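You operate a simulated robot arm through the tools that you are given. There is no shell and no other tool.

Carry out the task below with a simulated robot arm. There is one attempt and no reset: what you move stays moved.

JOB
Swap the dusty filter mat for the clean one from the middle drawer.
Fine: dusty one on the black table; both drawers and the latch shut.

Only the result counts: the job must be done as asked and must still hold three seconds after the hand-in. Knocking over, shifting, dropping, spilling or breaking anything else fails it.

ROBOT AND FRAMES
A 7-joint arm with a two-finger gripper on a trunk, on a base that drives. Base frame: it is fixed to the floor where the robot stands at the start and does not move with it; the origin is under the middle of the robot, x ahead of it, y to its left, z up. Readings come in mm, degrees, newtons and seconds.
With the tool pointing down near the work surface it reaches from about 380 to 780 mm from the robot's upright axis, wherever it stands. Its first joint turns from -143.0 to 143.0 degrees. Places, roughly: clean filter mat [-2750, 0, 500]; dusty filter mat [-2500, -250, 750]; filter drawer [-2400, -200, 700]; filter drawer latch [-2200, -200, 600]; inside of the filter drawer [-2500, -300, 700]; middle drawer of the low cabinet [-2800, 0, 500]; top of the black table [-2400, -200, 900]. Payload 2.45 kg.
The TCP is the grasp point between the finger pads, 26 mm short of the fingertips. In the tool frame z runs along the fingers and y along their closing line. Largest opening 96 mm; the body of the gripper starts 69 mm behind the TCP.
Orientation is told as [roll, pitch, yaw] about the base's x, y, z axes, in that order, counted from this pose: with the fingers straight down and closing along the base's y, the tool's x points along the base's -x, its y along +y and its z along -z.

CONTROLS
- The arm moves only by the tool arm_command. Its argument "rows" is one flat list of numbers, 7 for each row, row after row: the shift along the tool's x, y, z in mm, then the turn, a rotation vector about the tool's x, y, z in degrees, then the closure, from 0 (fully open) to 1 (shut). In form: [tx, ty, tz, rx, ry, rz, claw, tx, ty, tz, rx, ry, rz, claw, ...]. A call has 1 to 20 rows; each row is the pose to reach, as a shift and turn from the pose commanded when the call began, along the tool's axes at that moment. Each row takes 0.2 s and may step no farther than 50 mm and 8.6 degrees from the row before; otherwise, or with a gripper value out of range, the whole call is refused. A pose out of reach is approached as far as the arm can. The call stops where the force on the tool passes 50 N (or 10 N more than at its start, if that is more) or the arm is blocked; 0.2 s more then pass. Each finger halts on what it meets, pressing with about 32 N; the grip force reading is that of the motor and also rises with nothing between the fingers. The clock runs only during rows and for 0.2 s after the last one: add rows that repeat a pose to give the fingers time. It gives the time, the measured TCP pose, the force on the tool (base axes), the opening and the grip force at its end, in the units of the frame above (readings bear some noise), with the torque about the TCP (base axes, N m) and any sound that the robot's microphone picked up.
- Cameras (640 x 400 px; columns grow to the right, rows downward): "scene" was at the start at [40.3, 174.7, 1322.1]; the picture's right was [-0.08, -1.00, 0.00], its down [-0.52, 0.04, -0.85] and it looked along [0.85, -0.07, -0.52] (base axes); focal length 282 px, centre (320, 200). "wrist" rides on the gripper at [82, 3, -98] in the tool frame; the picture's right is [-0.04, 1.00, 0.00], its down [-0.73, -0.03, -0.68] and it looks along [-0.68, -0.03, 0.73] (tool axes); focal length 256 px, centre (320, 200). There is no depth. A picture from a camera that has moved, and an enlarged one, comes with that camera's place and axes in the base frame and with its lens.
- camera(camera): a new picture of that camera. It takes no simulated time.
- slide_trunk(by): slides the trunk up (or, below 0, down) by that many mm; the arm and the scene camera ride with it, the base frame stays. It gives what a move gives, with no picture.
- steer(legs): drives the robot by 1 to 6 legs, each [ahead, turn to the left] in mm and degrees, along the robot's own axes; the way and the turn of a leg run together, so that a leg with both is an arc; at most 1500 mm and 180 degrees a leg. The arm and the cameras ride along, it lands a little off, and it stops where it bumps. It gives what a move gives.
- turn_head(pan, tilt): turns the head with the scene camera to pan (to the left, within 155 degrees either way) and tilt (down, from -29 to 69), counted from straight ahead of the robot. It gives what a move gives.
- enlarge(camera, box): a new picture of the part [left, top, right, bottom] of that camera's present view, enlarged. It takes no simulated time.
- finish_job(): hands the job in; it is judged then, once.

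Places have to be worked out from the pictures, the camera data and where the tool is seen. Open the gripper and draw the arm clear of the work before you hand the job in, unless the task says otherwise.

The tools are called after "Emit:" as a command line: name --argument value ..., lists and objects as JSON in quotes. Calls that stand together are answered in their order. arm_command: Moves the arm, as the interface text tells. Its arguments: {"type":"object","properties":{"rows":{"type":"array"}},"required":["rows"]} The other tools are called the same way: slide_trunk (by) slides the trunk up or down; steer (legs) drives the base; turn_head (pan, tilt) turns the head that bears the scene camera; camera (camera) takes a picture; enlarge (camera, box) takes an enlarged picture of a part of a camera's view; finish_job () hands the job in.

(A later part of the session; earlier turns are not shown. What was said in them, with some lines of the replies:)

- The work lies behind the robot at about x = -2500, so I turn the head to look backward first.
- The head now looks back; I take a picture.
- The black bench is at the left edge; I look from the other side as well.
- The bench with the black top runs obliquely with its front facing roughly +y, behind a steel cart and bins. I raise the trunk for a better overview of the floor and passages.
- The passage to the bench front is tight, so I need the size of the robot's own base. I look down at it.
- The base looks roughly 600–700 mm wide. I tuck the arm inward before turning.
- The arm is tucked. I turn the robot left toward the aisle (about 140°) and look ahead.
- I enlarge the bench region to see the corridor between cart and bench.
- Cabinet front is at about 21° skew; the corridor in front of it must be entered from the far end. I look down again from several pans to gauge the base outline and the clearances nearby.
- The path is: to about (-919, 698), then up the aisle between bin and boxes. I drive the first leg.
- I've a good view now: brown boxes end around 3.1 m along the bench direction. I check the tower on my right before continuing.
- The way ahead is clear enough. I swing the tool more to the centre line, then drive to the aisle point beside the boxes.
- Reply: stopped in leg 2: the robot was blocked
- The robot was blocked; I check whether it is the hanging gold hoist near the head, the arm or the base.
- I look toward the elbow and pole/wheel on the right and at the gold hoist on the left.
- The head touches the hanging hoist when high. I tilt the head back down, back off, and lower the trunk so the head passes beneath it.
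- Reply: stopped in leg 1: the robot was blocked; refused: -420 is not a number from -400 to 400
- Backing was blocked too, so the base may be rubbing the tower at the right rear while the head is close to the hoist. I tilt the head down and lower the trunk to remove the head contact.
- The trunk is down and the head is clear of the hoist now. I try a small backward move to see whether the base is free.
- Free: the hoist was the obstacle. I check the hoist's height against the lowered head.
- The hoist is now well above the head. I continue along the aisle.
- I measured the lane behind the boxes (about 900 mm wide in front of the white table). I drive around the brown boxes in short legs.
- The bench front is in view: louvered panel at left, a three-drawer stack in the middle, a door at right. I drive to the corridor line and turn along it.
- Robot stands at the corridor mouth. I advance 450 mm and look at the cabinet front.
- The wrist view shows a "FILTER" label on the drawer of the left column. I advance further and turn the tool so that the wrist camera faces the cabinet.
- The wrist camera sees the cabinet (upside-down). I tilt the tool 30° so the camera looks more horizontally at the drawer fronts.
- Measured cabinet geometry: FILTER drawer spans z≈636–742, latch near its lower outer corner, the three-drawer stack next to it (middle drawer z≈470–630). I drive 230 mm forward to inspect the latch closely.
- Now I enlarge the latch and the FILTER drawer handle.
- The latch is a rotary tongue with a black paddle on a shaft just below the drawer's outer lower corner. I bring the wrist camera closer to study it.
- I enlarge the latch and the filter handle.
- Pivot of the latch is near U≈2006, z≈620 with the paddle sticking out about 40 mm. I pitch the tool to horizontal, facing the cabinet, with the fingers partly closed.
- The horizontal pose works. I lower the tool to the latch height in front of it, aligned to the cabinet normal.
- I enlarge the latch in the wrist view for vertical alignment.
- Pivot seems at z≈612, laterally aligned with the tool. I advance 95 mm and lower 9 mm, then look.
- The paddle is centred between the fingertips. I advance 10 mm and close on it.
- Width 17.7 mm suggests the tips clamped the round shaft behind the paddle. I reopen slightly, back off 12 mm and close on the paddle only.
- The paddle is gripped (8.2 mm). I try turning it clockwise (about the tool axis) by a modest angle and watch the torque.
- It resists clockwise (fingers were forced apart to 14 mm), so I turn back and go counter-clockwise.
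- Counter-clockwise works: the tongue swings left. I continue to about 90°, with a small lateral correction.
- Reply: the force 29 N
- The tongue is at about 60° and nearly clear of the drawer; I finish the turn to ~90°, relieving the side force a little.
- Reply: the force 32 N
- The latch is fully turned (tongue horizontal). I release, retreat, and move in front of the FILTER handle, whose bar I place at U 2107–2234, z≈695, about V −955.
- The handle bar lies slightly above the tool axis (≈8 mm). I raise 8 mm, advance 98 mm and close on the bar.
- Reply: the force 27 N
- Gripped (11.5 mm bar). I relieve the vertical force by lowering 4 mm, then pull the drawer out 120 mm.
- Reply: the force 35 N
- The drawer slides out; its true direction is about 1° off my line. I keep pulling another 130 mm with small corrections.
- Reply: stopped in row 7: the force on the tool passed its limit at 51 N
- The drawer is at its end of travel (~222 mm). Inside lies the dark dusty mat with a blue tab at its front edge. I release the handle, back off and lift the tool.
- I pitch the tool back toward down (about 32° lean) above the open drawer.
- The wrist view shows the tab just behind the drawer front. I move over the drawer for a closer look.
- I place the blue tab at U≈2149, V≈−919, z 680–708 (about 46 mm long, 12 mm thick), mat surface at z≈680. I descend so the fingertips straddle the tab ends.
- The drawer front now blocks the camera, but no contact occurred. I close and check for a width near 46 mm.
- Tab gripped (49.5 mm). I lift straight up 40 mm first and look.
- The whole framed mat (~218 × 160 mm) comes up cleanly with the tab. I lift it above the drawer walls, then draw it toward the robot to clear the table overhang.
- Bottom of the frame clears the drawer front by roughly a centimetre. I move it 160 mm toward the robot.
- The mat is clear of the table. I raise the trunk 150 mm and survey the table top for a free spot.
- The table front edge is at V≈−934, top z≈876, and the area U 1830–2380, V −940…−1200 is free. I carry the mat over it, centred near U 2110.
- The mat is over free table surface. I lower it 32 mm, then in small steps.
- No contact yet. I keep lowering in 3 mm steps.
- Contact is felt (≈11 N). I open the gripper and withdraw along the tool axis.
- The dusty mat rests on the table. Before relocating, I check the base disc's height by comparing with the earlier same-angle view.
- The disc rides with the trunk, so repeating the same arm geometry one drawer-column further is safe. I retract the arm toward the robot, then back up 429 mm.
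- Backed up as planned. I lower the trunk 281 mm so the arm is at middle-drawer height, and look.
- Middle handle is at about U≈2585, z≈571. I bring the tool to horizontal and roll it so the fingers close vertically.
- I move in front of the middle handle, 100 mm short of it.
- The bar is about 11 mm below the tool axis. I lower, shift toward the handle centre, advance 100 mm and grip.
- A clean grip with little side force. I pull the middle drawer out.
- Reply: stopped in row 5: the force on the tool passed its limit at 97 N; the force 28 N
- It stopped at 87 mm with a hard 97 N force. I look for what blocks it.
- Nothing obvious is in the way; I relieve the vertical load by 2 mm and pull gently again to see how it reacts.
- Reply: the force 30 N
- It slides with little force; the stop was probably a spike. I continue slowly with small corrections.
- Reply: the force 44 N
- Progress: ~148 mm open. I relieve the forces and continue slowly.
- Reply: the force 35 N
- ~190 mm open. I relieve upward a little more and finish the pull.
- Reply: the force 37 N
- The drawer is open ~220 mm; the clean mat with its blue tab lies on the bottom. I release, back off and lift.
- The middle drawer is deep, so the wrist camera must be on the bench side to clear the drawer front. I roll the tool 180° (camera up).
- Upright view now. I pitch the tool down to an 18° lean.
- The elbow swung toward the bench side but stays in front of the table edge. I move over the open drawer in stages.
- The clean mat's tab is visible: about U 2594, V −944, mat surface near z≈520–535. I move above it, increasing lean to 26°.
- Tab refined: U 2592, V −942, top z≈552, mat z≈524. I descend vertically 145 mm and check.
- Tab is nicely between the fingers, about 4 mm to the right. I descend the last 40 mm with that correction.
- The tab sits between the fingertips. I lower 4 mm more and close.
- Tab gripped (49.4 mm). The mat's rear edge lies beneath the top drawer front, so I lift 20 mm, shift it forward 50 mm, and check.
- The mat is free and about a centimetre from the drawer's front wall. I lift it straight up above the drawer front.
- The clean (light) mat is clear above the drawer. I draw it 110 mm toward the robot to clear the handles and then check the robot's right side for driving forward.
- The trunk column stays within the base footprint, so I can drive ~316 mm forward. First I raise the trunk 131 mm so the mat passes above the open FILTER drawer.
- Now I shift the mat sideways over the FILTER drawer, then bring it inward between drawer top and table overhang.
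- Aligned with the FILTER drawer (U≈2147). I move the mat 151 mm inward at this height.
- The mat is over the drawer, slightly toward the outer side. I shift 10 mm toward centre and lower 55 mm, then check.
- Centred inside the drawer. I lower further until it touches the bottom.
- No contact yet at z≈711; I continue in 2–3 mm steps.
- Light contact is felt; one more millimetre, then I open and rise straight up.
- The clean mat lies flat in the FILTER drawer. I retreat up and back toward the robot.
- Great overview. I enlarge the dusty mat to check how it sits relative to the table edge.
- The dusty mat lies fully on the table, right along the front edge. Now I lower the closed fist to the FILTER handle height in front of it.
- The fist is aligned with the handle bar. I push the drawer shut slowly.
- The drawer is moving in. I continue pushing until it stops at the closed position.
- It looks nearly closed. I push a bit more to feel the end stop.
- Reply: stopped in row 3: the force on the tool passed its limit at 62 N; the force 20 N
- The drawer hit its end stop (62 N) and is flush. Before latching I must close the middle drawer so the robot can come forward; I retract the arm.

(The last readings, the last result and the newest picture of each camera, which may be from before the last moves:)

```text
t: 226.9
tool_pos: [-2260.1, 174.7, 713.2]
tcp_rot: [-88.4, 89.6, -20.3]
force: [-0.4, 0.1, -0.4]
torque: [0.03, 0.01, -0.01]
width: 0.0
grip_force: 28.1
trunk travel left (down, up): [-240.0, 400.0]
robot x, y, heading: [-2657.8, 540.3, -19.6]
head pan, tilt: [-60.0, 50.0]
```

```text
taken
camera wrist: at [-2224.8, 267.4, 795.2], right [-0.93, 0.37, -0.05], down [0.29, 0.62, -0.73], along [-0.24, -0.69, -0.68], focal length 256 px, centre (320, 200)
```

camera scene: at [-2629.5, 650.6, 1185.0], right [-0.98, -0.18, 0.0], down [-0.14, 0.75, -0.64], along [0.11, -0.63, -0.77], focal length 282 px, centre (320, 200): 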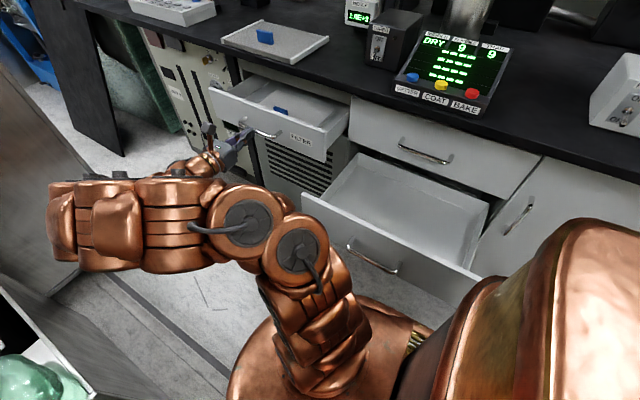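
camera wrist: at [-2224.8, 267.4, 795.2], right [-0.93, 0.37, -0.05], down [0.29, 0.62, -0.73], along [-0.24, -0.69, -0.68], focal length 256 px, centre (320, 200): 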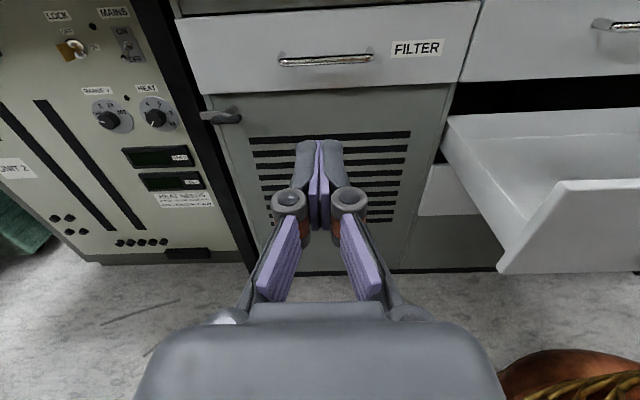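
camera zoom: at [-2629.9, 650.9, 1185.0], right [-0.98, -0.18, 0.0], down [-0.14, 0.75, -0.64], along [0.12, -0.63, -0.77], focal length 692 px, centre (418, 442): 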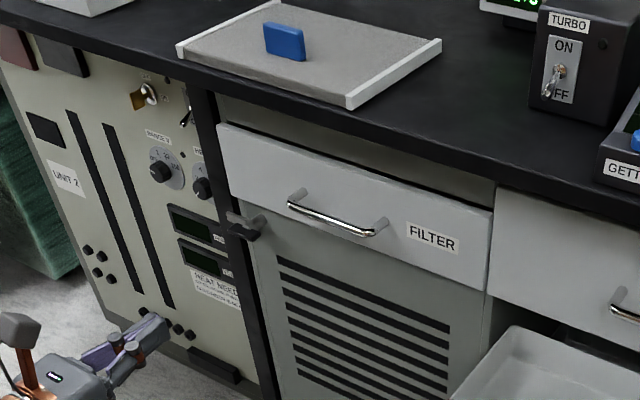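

FILTER drawer is shut with the latch still turned open. I retract a bit more, back up 316 mm and lower the trunk to middle-handle height.

Emit:
arm_command --rows '[0, 0, -35, 0, 0, 0, 1, 0, 0, -35, 0, 0, 0, 1]'

Emit:
steer --legs '[[-316, 0]]'

Emit:
slide_trunk --by -150

Emit:
camera --camera "wrist"

Emit:
camera --camera "scene"

```text
t: 227.5
tool_pos: [-2247.2, 208.0, 714.3]
tcp_rot: [-93.1, 89.4, -25.0]
force: [-0.2, -0.6, -0.2]
torque: [0.01, -0.01, -0.01]
width: 0.4
grip_force: 28.4
trunk travel left (down, up): [-240.0, 400.0]
robot x, y, heading: [-2658.9, 537.4, -19.7]
head pan, tilt: [-60.0, 50.0]
```

```text
t: 229.6
tool_pos: [-2540.3, 311.7, 714.6]
tcp_rot: [-89.3, 89.5, -21.1]
force: [-0.2, 0.6, 0.0]
torque: [0.03, -0.03, -0.02]
width: 0.0
grip_force: 28.5
trunk travel left (down, up): [-240.0, 400.0]
robot x, y, heading: [-2955.4, 642.6, -19.4]
head pan, tilt: [-60.0, 50.0]
```

```text
t: 231.4
tool_pos: [-2540.7, 312.8, 564.8]
tcp_rot: [-90.1, 89.6, -21.9]
force: [-0.1, -0.1, -0.6]
torque: [0.01, 0.0, 0.0]
width: 0.0
grip_force: 28.9
trunk travel left (down, up): [-90.0, 550.0]
robot x, y, heading: [-2951.0, 640.3, -19.8]
head pan, tilt: [-60.0, 50.0]
```

```text
taken
camera wrist: at [-2506.6, 404.8, 646.0], right [-0.93, 0.37, -0.05], down [0.29, 0.62, -0.73], along [-0.24, -0.69, -0.68], focal length 256 px, centre (320, 200)
```

wrist: 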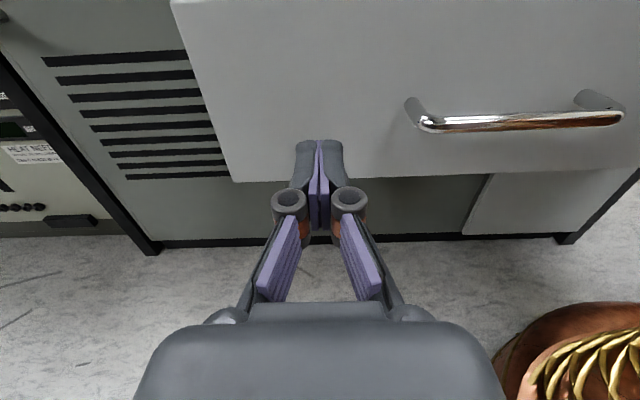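

```text
taken
camera scene: at [-2925.1, 755.7, 1035.0], right [-0.98, -0.18, 0.0], down [-0.14, 0.75, -0.64], along [0.12, -0.63, -0.77], focal length 282 px, centre (320, 200)
```

scene: 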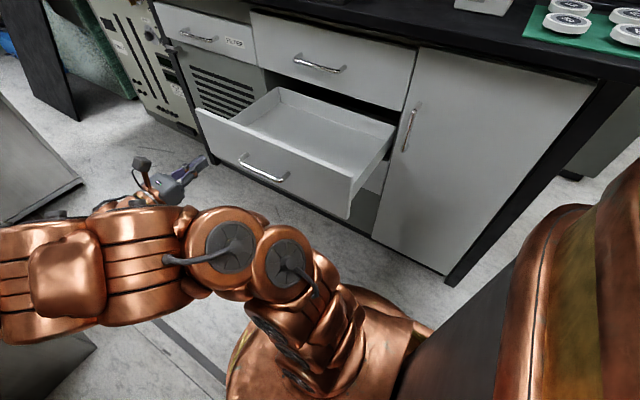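

I shift 120 mm sideways to the middle of the handle and 6 mm down.

Emit:
arm_command --rows '[-2, 40, 0, 0, 0, 0, 1, -4, 80, 0, 0, 0, 0, 1, -6, 120, 0, 0, 0, 0, 1, -6, 120, 0, 0, 0, 0, 1]'

Emit:
camera --camera "wrist"

```text
t: 232.4
tool_pos: [-2651.1, 358.2, 556.6]
tcp_rot: [-90.1, 89.5, -21.9]
force: [-0.4, 0.0, -0.1]
torque: [0.0, 0.01, -0.03]
width: 0.0
grip_force: 28.1
trunk travel left (down, up): [-90.0, 550.0]
robot x, y, heading: [-2957.8, 644.5, -19.5]
head pan, tilt: [-60.0, 50.0]
```

```text
taken
camera wrist: at [-2616.7, 450.8, 639.4], right [-0.93, 0.37, -0.05], down [0.29, 0.62, -0.73], along [-0.24, -0.69, -0.68], focal length 256 px, centre (320, 200)
```

wrist: 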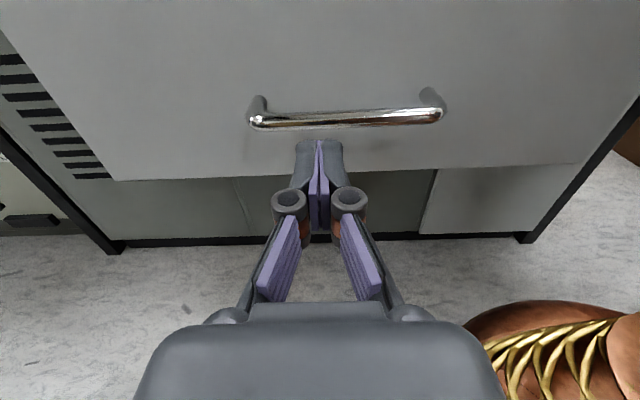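

Aligned with the bar. I push the middle drawer shut.

Emit:
arm_command --rows '[0, 0, 20, 0, 0, 0, 1, 0, 0, 40, 0, 0, 0, 1, 0, 0, 55, 0, 0, 0, 1, 0, 0, 70, 0, 0, 0, 1, 0, 0, 85, 0, 0, 0, 1, 0, 0, 100, 0, 0, 0, 1, 0, 0, 115, 0, 0, 0, 1, 0, 0, 130, 0, 0, 0, 1, 0, 0, 145, 0, 0, 0, 1, 0, 0, 160, 0, 0, 0, 1, 0, 0, 175, 0, 0, 0, 1, 0, 0, 190, 0, 0, 0, 1, 0, 0, 205, 0, 0, 0, 1, 0, 0, 220, 0, 0, 0, 1, 0, 0, 235, 0, 0, 0, 1, 0, 0, 245, 0, 0, 0, 1, 0, 0, 255, 0, 0, 0, 1]'

Emit:
camera --camera "scene"

Emit:
camera --camera "wrist"

```text
t: 236.0
tool_pos: [-2748.0, 120.9, 556.3]
tcp_rot: [-85.8, 89.5, -17.7]
force: [0.2, -0.2, 0.3]
torque: [-0.01, -0.01, -0.05]
width: 0.1
grip_force: 28.0
trunk travel left (down, up): [-90.0, 550.0]
robot x, y, heading: [-2950.6, 645.0, -19.8]
head pan, tilt: [-60.0, 50.0]
```

```text
taken
camera scene: at [-2925.1, 755.6, 1035.0], right [-0.98, -0.18, 0.0], down [-0.14, 0.75, -0.64], along [0.12, -0.63, -0.77], focal length 282 px, centre (320, 200)
```

scene: 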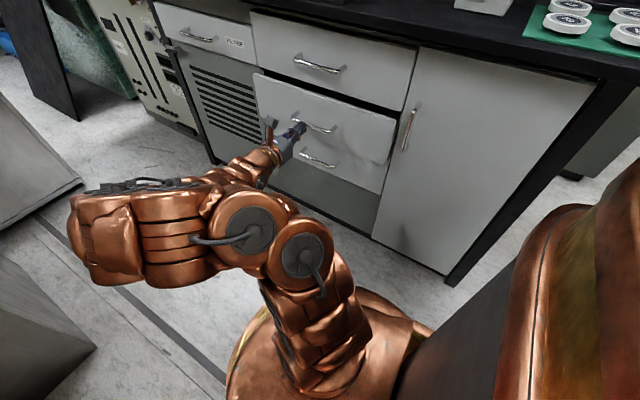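

```text
taken
camera wrist: at [-2713.3, 212.6, 638.6], right [-0.93, 0.37, -0.05], down [0.29, 0.62, -0.73], along [-0.24, -0.69, -0.68], focal length 256 px, centre (320, 200)
```

wrist: 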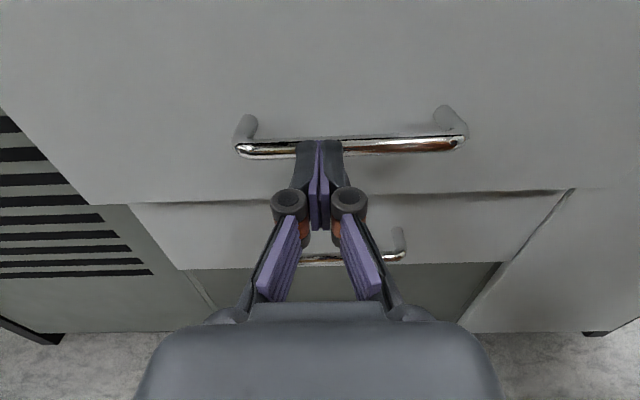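

Nearly closed. I continue in small steps to the end stop.

Emit:
arm_command --rows '[0, 0, 6, 0, 0, 0, 1, 0, 0, 12, 0, 0, 0, 1, 0, 0, 18, 0, 0, 0, 1, 0, 0, 24, 0, 0, 0, 1, 0, 0, 30, 0, 0, 0, 1, 0, 0, 36, 0, 0, 0, 1]'

Emit:
enlarge --camera "scene" --box '[200, 20, 440, 170]'

```text
t: 237.3
tool_pos: [-2759.4, 91.8, 556.6]
tcp_rot: [-81.9, 89.5, -13.8]
force: [1.1, 28.6, 5.6]
torque: [-0.24, 0.04, -0.2]
width: 5.9
grip_force: 28.8
trunk travel left (down, up): [-90.0, 550.0]
robot x, y, heading: [-2958.3, 644.4, -19.3]
head pan, tilt: [-60.0, 50.0]
stopped in row 6: the force on the tool passed its limit at 76 N (the readings are from after the stop); the commanded pose is now the measured one
```

```text
2.67 times, centred on (320, 95) of scene
camera zoom: at [-2925.5, 756.8, 1035.1], right [-0.98, -0.18, 0.0], down [-0.14, 0.75, -0.64], along [0.12, -0.63, -0.77], focal length 752 px, centre (320, 480)
```

zoom: 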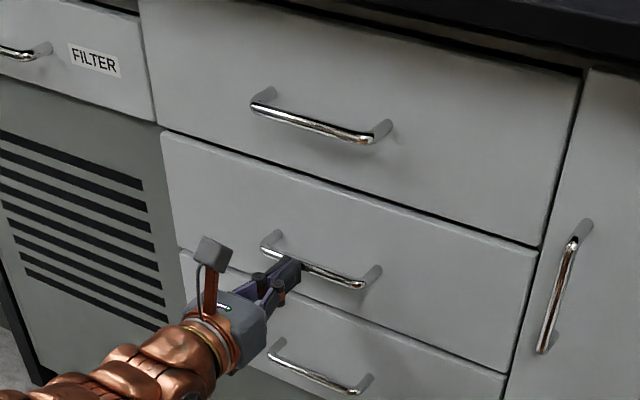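

Middle drawer is flush and shut. I retract, raise the trunk, and drive forward to the latch position.

Emit:
arm_command --rows '[0, 0, -40, 0, 0, 0, 1, 0, 0, -85, 0, 0, 0, 1, 0, 0, -130, 0, 0, 0, 1, 0, 0, -175, 0, 0, 0, 1, 0, 0, -220, 0, 0, 0, 1, 0, 0, -265, 0, 0, 0, 1, 0, 0, -265, 0, 0, 0, 1]'

Emit:
slide_trunk --by 150

Emit:
steer --legs '[[425, 0]]'

Emit:
camera --camera "wrist"

Emit:
camera --camera "scene"

```text
t: 238.9
tool_pos: [-2662.1, 338.4, 556.9]
tcp_rot: [-73.5, 89.5, -5.5]
force: [0.3, 0.2, -0.4]
torque: [0.01, -0.02, 0.01]
width: 0.0
grip_force: 28.5
trunk travel left (down, up): [-90.0, 550.0]
robot x, y, heading: [-2955.9, 639.9, -19.3]
head pan, tilt: [-60.0, 50.0]
```

```text
t: 240.7
tool_pos: [-2662.7, 336.3, 706.5]
tcp_rot: [-73.1, 89.4, -5.0]
force: [0.2, -0.5, 0.1]
torque: [-0.02, -0.04, -0.02]
width: 0.0
grip_force: 28.8
trunk travel left (down, up): [-240.0, 400.0]
robot x, y, heading: [-2955.9, 642.1, -19.2]
head pan, tilt: [-60.0, 50.0]
```

```text
t: 243.3
tool_pos: [-2262.9, 196.9, 706.3]
tcp_rot: [-73.5, 89.4, -5.3]
force: [0.6, 0.7, 0.1]
torque: [0.0, 0.01, -0.02]
width: 0.0
grip_force: 28.6
trunk travel left (down, up): [-240.0, 400.0]
robot x, y, heading: [-2558.2, 504.0, -19.2]
head pan, tilt: [-60.0, 50.0]
```

```text
taken
camera wrist: at [-2228.3, 288.1, 788.7], right [-0.93, 0.37, -0.05], down [0.29, 0.62, -0.73], along [-0.24, -0.69, -0.68], focal length 256 px, centre (320, 200)
```

wrist: 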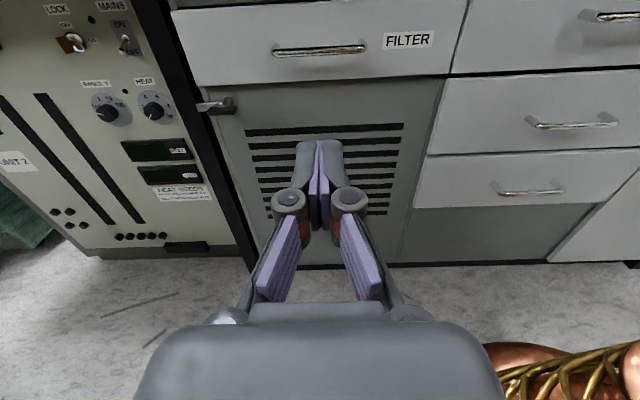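

```text
taken
camera scene: at [-2526.3, 615.0, 1185.0], right [-0.98, -0.18, 0.0], down [-0.14, 0.75, -0.64], along [0.12, -0.63, -0.77], focal length 282 px, centre (320, 200)
```

scene: 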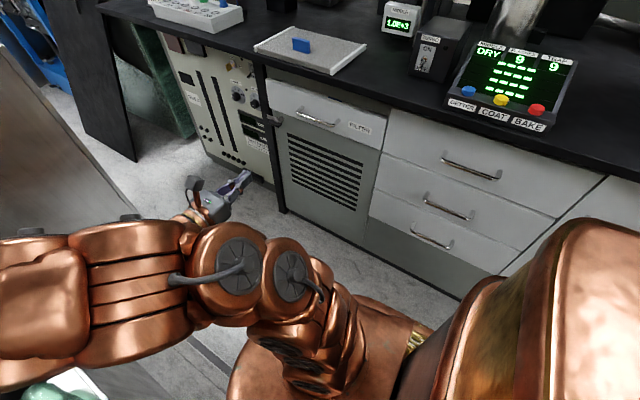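

All closed except the latch. I roll the tool 90° so the fingers close vertically on the now-horizontal paddle.

Emit:
arm_command --rows '[0, 0, 0, -1.2, 0, 0, 0.8, 0, 0, 0, -1.2, 0, 0, 0.6, 0, 0, 0, -1.2, 0, 0, 0.45]'

Emit:
arm_command --rows '[0, 0, 0, 0, 0, 8.4, 0.45, 0, 0, 0, 0, 0, 16.8, 0.45, 0, 0, 0, 0, 0, 25.2, 0.45, 0, 0, 0, 0, 0, 33.6, 0.45, 0, 0, 0, 0, 0, 42, 0.45, 0, 0, 0, 0, 0, 50.4, 0.45, 0, 0, 0, 0, 0, 58.8, 0.45, 0, 0, 0, 0, 0, 67.2, 0.45, 0, 0, 0, 0, 0, 75.6, 0.45, 0, 0, 0, 0, 0, 84, 0.45, 0, 0, 0, 0, 0, 90, 0.45]'

```text
t: 244.1
tool_pos: [-2262.2, 195.9, 706.3]
tcp_rot: [-73.6, 89.5, -6.5]
force: [-0.1, 0.8, 0.5]
torque: [-0.01, 0.01, 0.0]
width: 53.2
grip_force: 0.0
trunk travel left (down, up): [-240.0, 400.0]
robot x, y, heading: [-2550.6, 502.1, -19.3]
head pan, tilt: [-60.0, 50.0]
```

```text
t: 246.5
tool_pos: [-2262.7, 197.2, 706.4]
tcp_rot: [-89.9, -0.7, -23.0]
force: [0.9, -0.7, 0.8]
torque: [-0.03, 0.04, 0.02]
width: 53.0
grip_force: 0.0
trunk travel left (down, up): [-240.0, 400.0]
robot x, y, heading: [-2553.2, 501.9, -19.4]
head pan, tilt: [-60.0, 50.0]
```

I move in front of the latch, about 95 mm short of the paddle.

Emit:
arm_command --rows '[-40, 20, 10, 0, 0, 0, 0.45, -80, 40, 25, 0, 0, 0, 0.45, -115, 60, 50, 0, 0, 0, 0.45, -145, 78, 85, 0, 0, 0, 0.45, -165, 90, 125, 0, 0, 0, 0.45, -176, 94, 165, 0, 0, 0, 0.45, -176, 94, 200, 0, 0, 0, 0.45, -176, 94, 200, 0, 0, 0, 0.45]'

Emit:
camera --camera "wrist"

Emit:
enlarge --camera "scene" --box '[180, 60, 380, 185]'

```text
t: 248.3
tool_pos: [-2178.3, -56.5, 611.3]
tcp_rot: [-89.7, -0.5, -23.1]
force: [-0.3, 0.1, -0.4]
torque: [0.0, 0.02, 0.0]
width: 52.8
grip_force: 0.0
trunk travel left (down, up): [-240.0, 400.0]
robot x, y, heading: [-2555.9, 506.6, -19.3]
head pan, tilt: [-60.0, 50.0]
```

```text
taken
camera wrist: at [-2213.3, 65.2, 610.0], right [0.05, -0.02, -1.0], down [0.94, 0.34, 0.04], along [0.34, -0.94, 0.03], focal length 256 px, centre (320, 200)
```

wrist: 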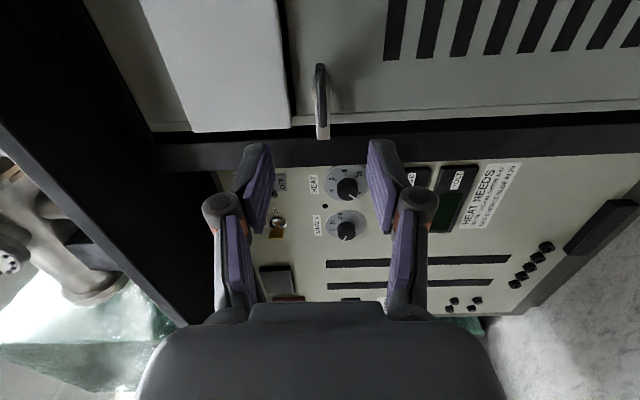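

```text
3.20 times, centred on (280, 122) of scene
camera zoom: at [-2526.3, 614.8, 1185.0], right [-0.98, -0.18, 0.0], down [-0.14, 0.75, -0.64], along [0.12, -0.63, -0.77], focal length 902 px, centre (448, 448)
```

zoom: 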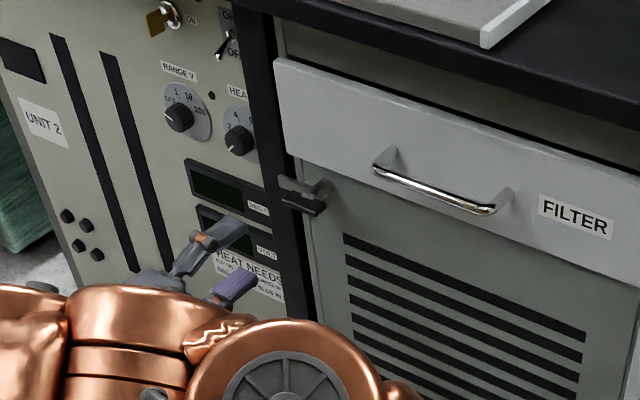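

I enlarge the paddle to align accurately.

Emit:
enlarge --camera "wrist" --box '[256, 50, 384, 130]'

```text
5.00 times, centred on (320, 90) of wrist
camera zoom: at [-2213.3, 65.2, 610.0], right [0.05, -0.02, -1.0], down [0.94, 0.34, 0.04], along [0.34, -0.94, 0.03], focal length 1280 px, centre (320, 750)
```

zoom: 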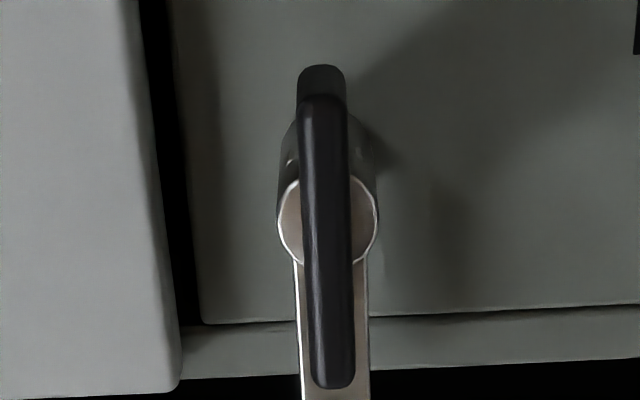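

The paddle is within ~1 mm of the tool axis. I advance 92 mm and close on it.

Emit:
arm_command --rows '[1, 1, 25, 0, 0, 0, 0.45, 1, 1, 50, 0, 0, 0, 0.45, 1, 1, 75, 0, 0, 0, 0.45, 1, 1, 92, 0, 0, 0, 0.45, 1, 1, 92, 0, 0, 0, 0.7, 1, 1, 92, 0, 0, 0, 0.9, 1, 1, 92, 0, 0, 0, 1, 1, 1, 92, 0, 0, 0, 1]'

Emit:
enlarge --camera "scene" --box '[180, 60, 380, 185]'

```text
t: 250.1
tool_pos: [-2215.7, -142.1, 612.2]
tcp_rot: [-89.8, -0.5, -23.0]
force: [0.5, -1.3, -3.8]
torque: [0.06, -0.03, 0.29]
width: 8.2
grip_force: 35.5
trunk travel left (down, up): [-240.0, 400.0]
robot x, y, heading: [-2556.0, 498.8, -19.6]
head pan, tilt: [-60.0, 50.0]
```

```text
3.20 times, centred on (280, 122) of scene
camera zoom: at [-2526.3, 614.6, 1185.0], right [-0.98, -0.18, 0.0], down [-0.14, 0.75, -0.64], along [0.12, -0.63, -0.77], focal length 902 px, centre (448, 448)
```

zoom: 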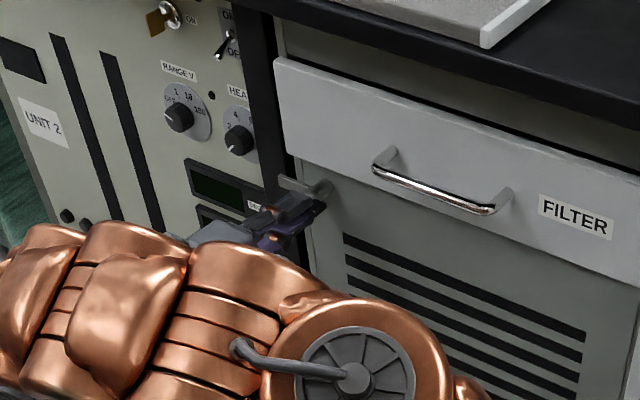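

Paddle gripped with little load. I turn it clockwise back, first 48°.

Emit:
arm_command --rows '[0, 0, 0, 0, 0, 8, 1, 0, 0, 0, 0, 0, 16, 1, 0, 0, 0, 0, 0, 24, 1, 0, 0, 0, 0, 0, 32, 1, 0, 0, 0, 0, 0, 40, 1, 0, 0, 0, 0, 0, 48, 1]'

Emit:
enlarge --camera "scene" --box '[180, 60, 380, 185]'

```text
t: 251.5
tool_pos: [-2213.7, -142.9, 610.8]
tcp_rot: [-89.4, -48.6, -23.4]
force: [3.9, 4.6, -16.9]
torque: [1.01, -0.36, -0.55]
width: 8.0
grip_force: 35.5
trunk travel left (down, up): [-240.0, 400.0]
robot x, y, heading: [-2555.6, 505.0, -19.2]
head pan, tilt: [-60.0, 50.0]
```

```text
3.20 times, centred on (280, 122) of scene
camera zoom: at [-2525.9, 614.2, 1184.9], right [-0.98, -0.18, 0.0], down [-0.14, 0.75, -0.64], along [0.12, -0.63, -0.77], focal length 902 px, centre (448, 448)
```

zoom: 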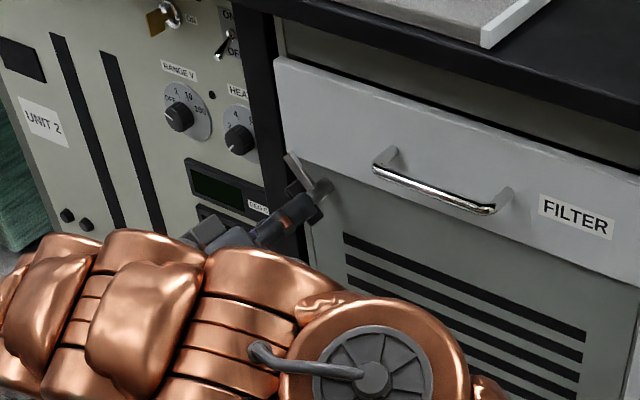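

The tongue is swinging back up. I finish the turn to the stop.

Emit:
arm_command --rows '[0.7, 0.7, 0, 0, 0, 8, 1, 0.7, 0.7, 0, 0, 0, 16, 1, 0.7, 0.7, 0, 0, 0, 24, 1, 0.7, 0.7, 0, 0, 0, 32, 1, 0.7, 0.7, 0, 0, 0, 39, 1, 0.7, 0.7, 0, 0, 0, 43, 1]'

Emit:
enlarge --camera "scene" --box '[180, 60, 380, 185]'

```text
t: 252.9
tool_pos: [-2213.5, -142.9, 611.4]
tcp_rot: [83.0, -88.5, 164.2]
force: [12.7, -13.6, -15.9]
torque: [0.88, 0.64, 0.48]
width: 8.0
grip_force: 36.3
trunk travel left (down, up): [-240.0, 400.0]
robot x, y, heading: [-2555.4, 502.7, -19.5]
head pan, tilt: [-60.0, 50.0]
```

```text
3.20 times, centred on (280, 122) of scene
camera zoom: at [-2525.5, 613.6, 1185.1], right [-0.98, -0.18, 0.0], down [-0.14, 0.75, -0.64], along [0.12, -0.63, -0.77], focal length 902 px, centre (448, 448)
```

zoom: 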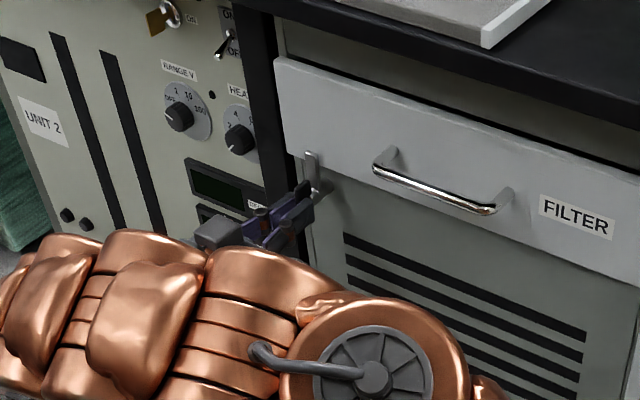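

The tongue is upright over the drawer front again. I turn a few more degrees to make sure it is at its stop.

Emit:
arm_command --rows '[0, 0, 0, 0, 0, 3, 1, 0, 0, 0, 0, 0, 6, 1, 0, 0, 0, 0, 0, 6, 1]'

```text
t: 253.7
tool_pos: [-2213.8, -142.6, 612.3]
tcp_rot: [88.4, -82.6, 158.6]
force: [18.8, -20.7, -10.9]
torque: [0.6, 0.83, 0.68]
width: 10.8
grip_force: 37.6
trunk travel left (down, up): [-240.0, 400.0]
robot x, y, heading: [-2557.9, 503.6, -19.0]
head pan, tilt: [-60.0, 50.0]
```

The fingers slip past the paddle, so it is at the stop. I turn back those degrees, release and withdraw.

Emit:
arm_command --rows '[0, 0, 0, 0, 0, -5, 1, 0, 0, 0, 0, 0, -5, 0.8, 0, 0, 0, 0, 0, -5, 0.6, 0, 0, 0, 0, 0, -5, 0.45, 0, 0, -20, 0, 0, -5, 0.45, 0, 0, -55, 0, 0, -5, 0.45, 0, 0, -95, 0, 0, -5, 0.45, 0, 0, -135, 0, 0, -5, 0.45]'

Emit:
camera --camera "wrist"

Emit:
enlarge --camera "scene" --box '[220, 70, 380, 170]'

```text
t: 255.5
tool_pos: [-2165.4, -16.7, 612.3]
tcp_rot: [86.6, -87.3, 160.3]
force: [-0.1, 0.1, -0.2]
torque: [0.02, 0.01, 0.02]
width: 52.5
grip_force: 0.1
trunk travel left (down, up): [-240.0, 400.0]
robot x, y, heading: [-2555.5, 504.8, -19.5]
head pan, tilt: [-60.0, 50.0]
```

```text
taken
camera wrist: at [-2117.5, 70.5, 532.0], right [0.92, -0.39, 0.08], down [0.21, 0.65, 0.73], along [-0.34, -0.65, 0.67], focal length 256 px, centre (320, 200)
```

wrist: 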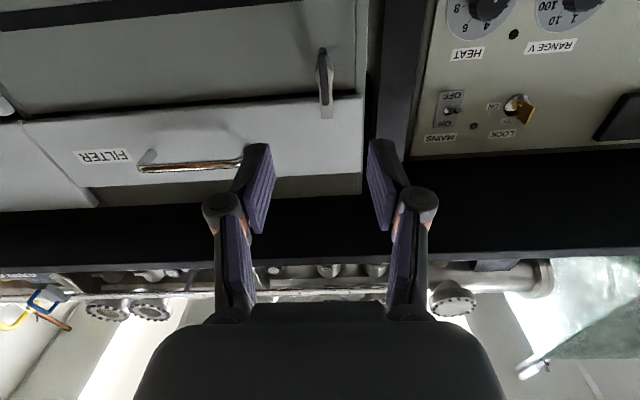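

```text
4.00 times, centred on (300, 120) of scene
camera zoom: at [-2526.3, 614.7, 1185.0], right [-0.98, -0.18, 0.0], down [-0.14, 0.75, -0.64], along [0.12, -0.63, -0.77], focal length 1128 px, centre (400, 520)
```

zoom: 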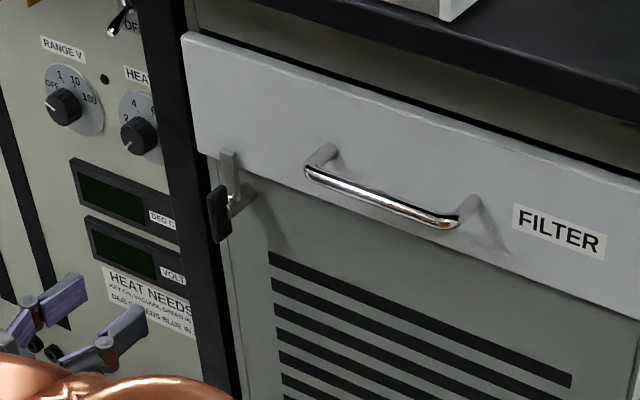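

The latch is shut and the drawer closed. I check the dusty mat's seating on the table edge once more, and the other drawer.

Emit:
enlarge --camera "scene" --box '[230, 10, 390, 110]'

Emit:
enlarge --camera "scene" --box '[330, 80, 610, 255]'

```text
4.00 times, centred on (310, 60) of scene
camera zoom: at [-2526.3, 614.7, 1185.0], right [-0.98, -0.18, 0.0], down [-0.14, 0.75, -0.64], along [0.12, -0.63, -0.77], focal length 1128 px, centre (360, 760)
```

zoom: 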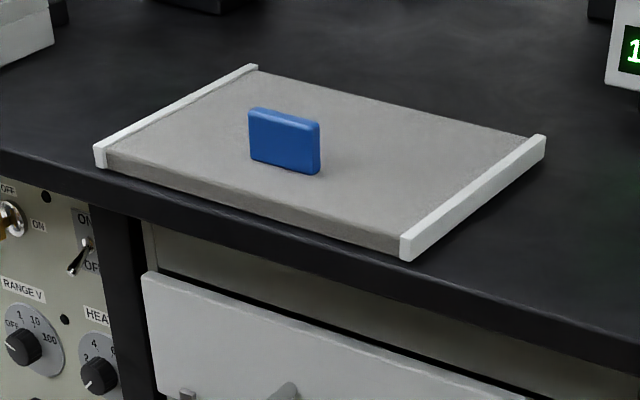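

```text
2.29 times, centred on (470, 168) of scene
camera zoom: at [-2526.3, 614.7, 1185.0], right [-0.98, -0.18, 0.0], down [-0.14, 0.75, -0.64], along [0.12, -0.63, -0.77], focal length 645 px, centre (-23, 274)
```

zoom: 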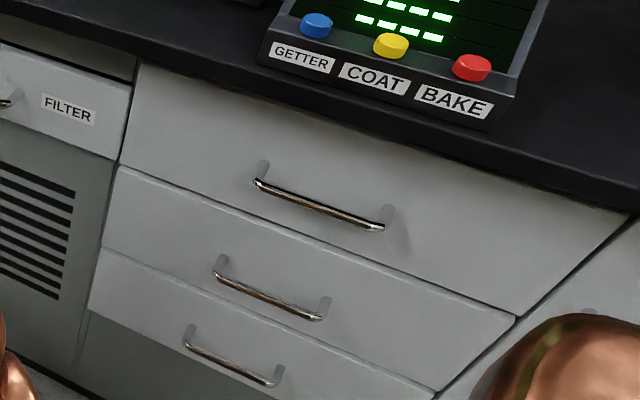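

Everything is closed, and the dusty mat rests fully on the table top. I open the gripper and draw the arm well clear.

Emit:
arm_command --rows '[0, 0, -40, 0, 0, 0, 0.2, 0, 0, -80, 0, 0, 0, 0, 0, 0, -120, 0, 0, 0, 0, 0, 0, -160, 0, 0, 0, 0, 0, 0, -160, 0, 0, 0, 0]'

Emit:
camera --camera "scene"

```text
t: 256.7
tool_pos: [-2100.0, 130.7, 612.9]
tcp_rot: [85.7, -87.5, 161.2]
force: [0.1, -0.1, -0.5]
torque: [0.01, -0.02, 0.0]
width: 95.9
grip_force: 0.0
trunk travel left (down, up): [-240.0, 400.0]
robot x, y, heading: [-2549.9, 500.4, -19.4]
head pan, tilt: [-60.0, 50.0]
```

```text
taken
camera scene: at [-2526.3, 614.9, 1185.0], right [-0.98, -0.18, 0.0], down [-0.14, 0.75, -0.64], along [0.12, -0.63, -0.77], focal length 282 px, centre (320, 200)
```

scene: 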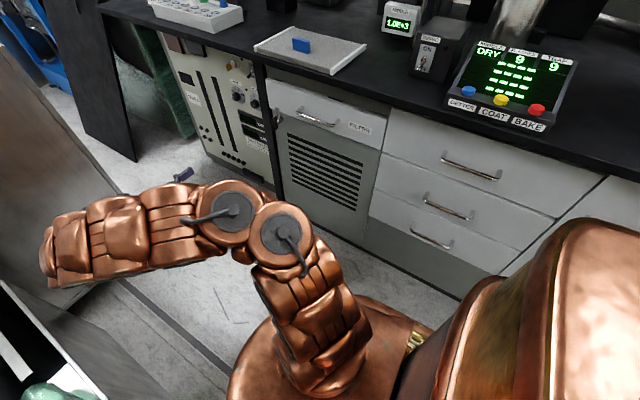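

The picture shows both drawers shut, the latch upright, the dusty mat on the black table and the arm clear with the gripper open. I hand the job in.

Emit:
finish_job

```text
The job is handed in.
```

The filter mats are swapped. The clean mat from the middle drawer is in the filter drawer, and the dusty mat is on the black table. Both drawers are pushed to their stops and the latch is turned shut. I handed the job in, but it returned no verdict.

- **Dusty mat position:** it lies flat on the table, but its front edge is only about a centimetre from the table's front edge. I left it there rather than risk nudging it.
- **Hoist contact:** on the way in, with the trunk fully raised, the robot's head touched the hanging hoist in the aisle. I lowered the trunk and passed beneath it. I saw no sign that it had been damaged or moved out of place, but I did not check it closely afterwards.
- **Middle drawer:** while I was opening it, the pull stopped once on a 97 N force spike. After that it slid freely, and it closed flush.

At hand-in the gripper was open and the arm was clear of the bench.
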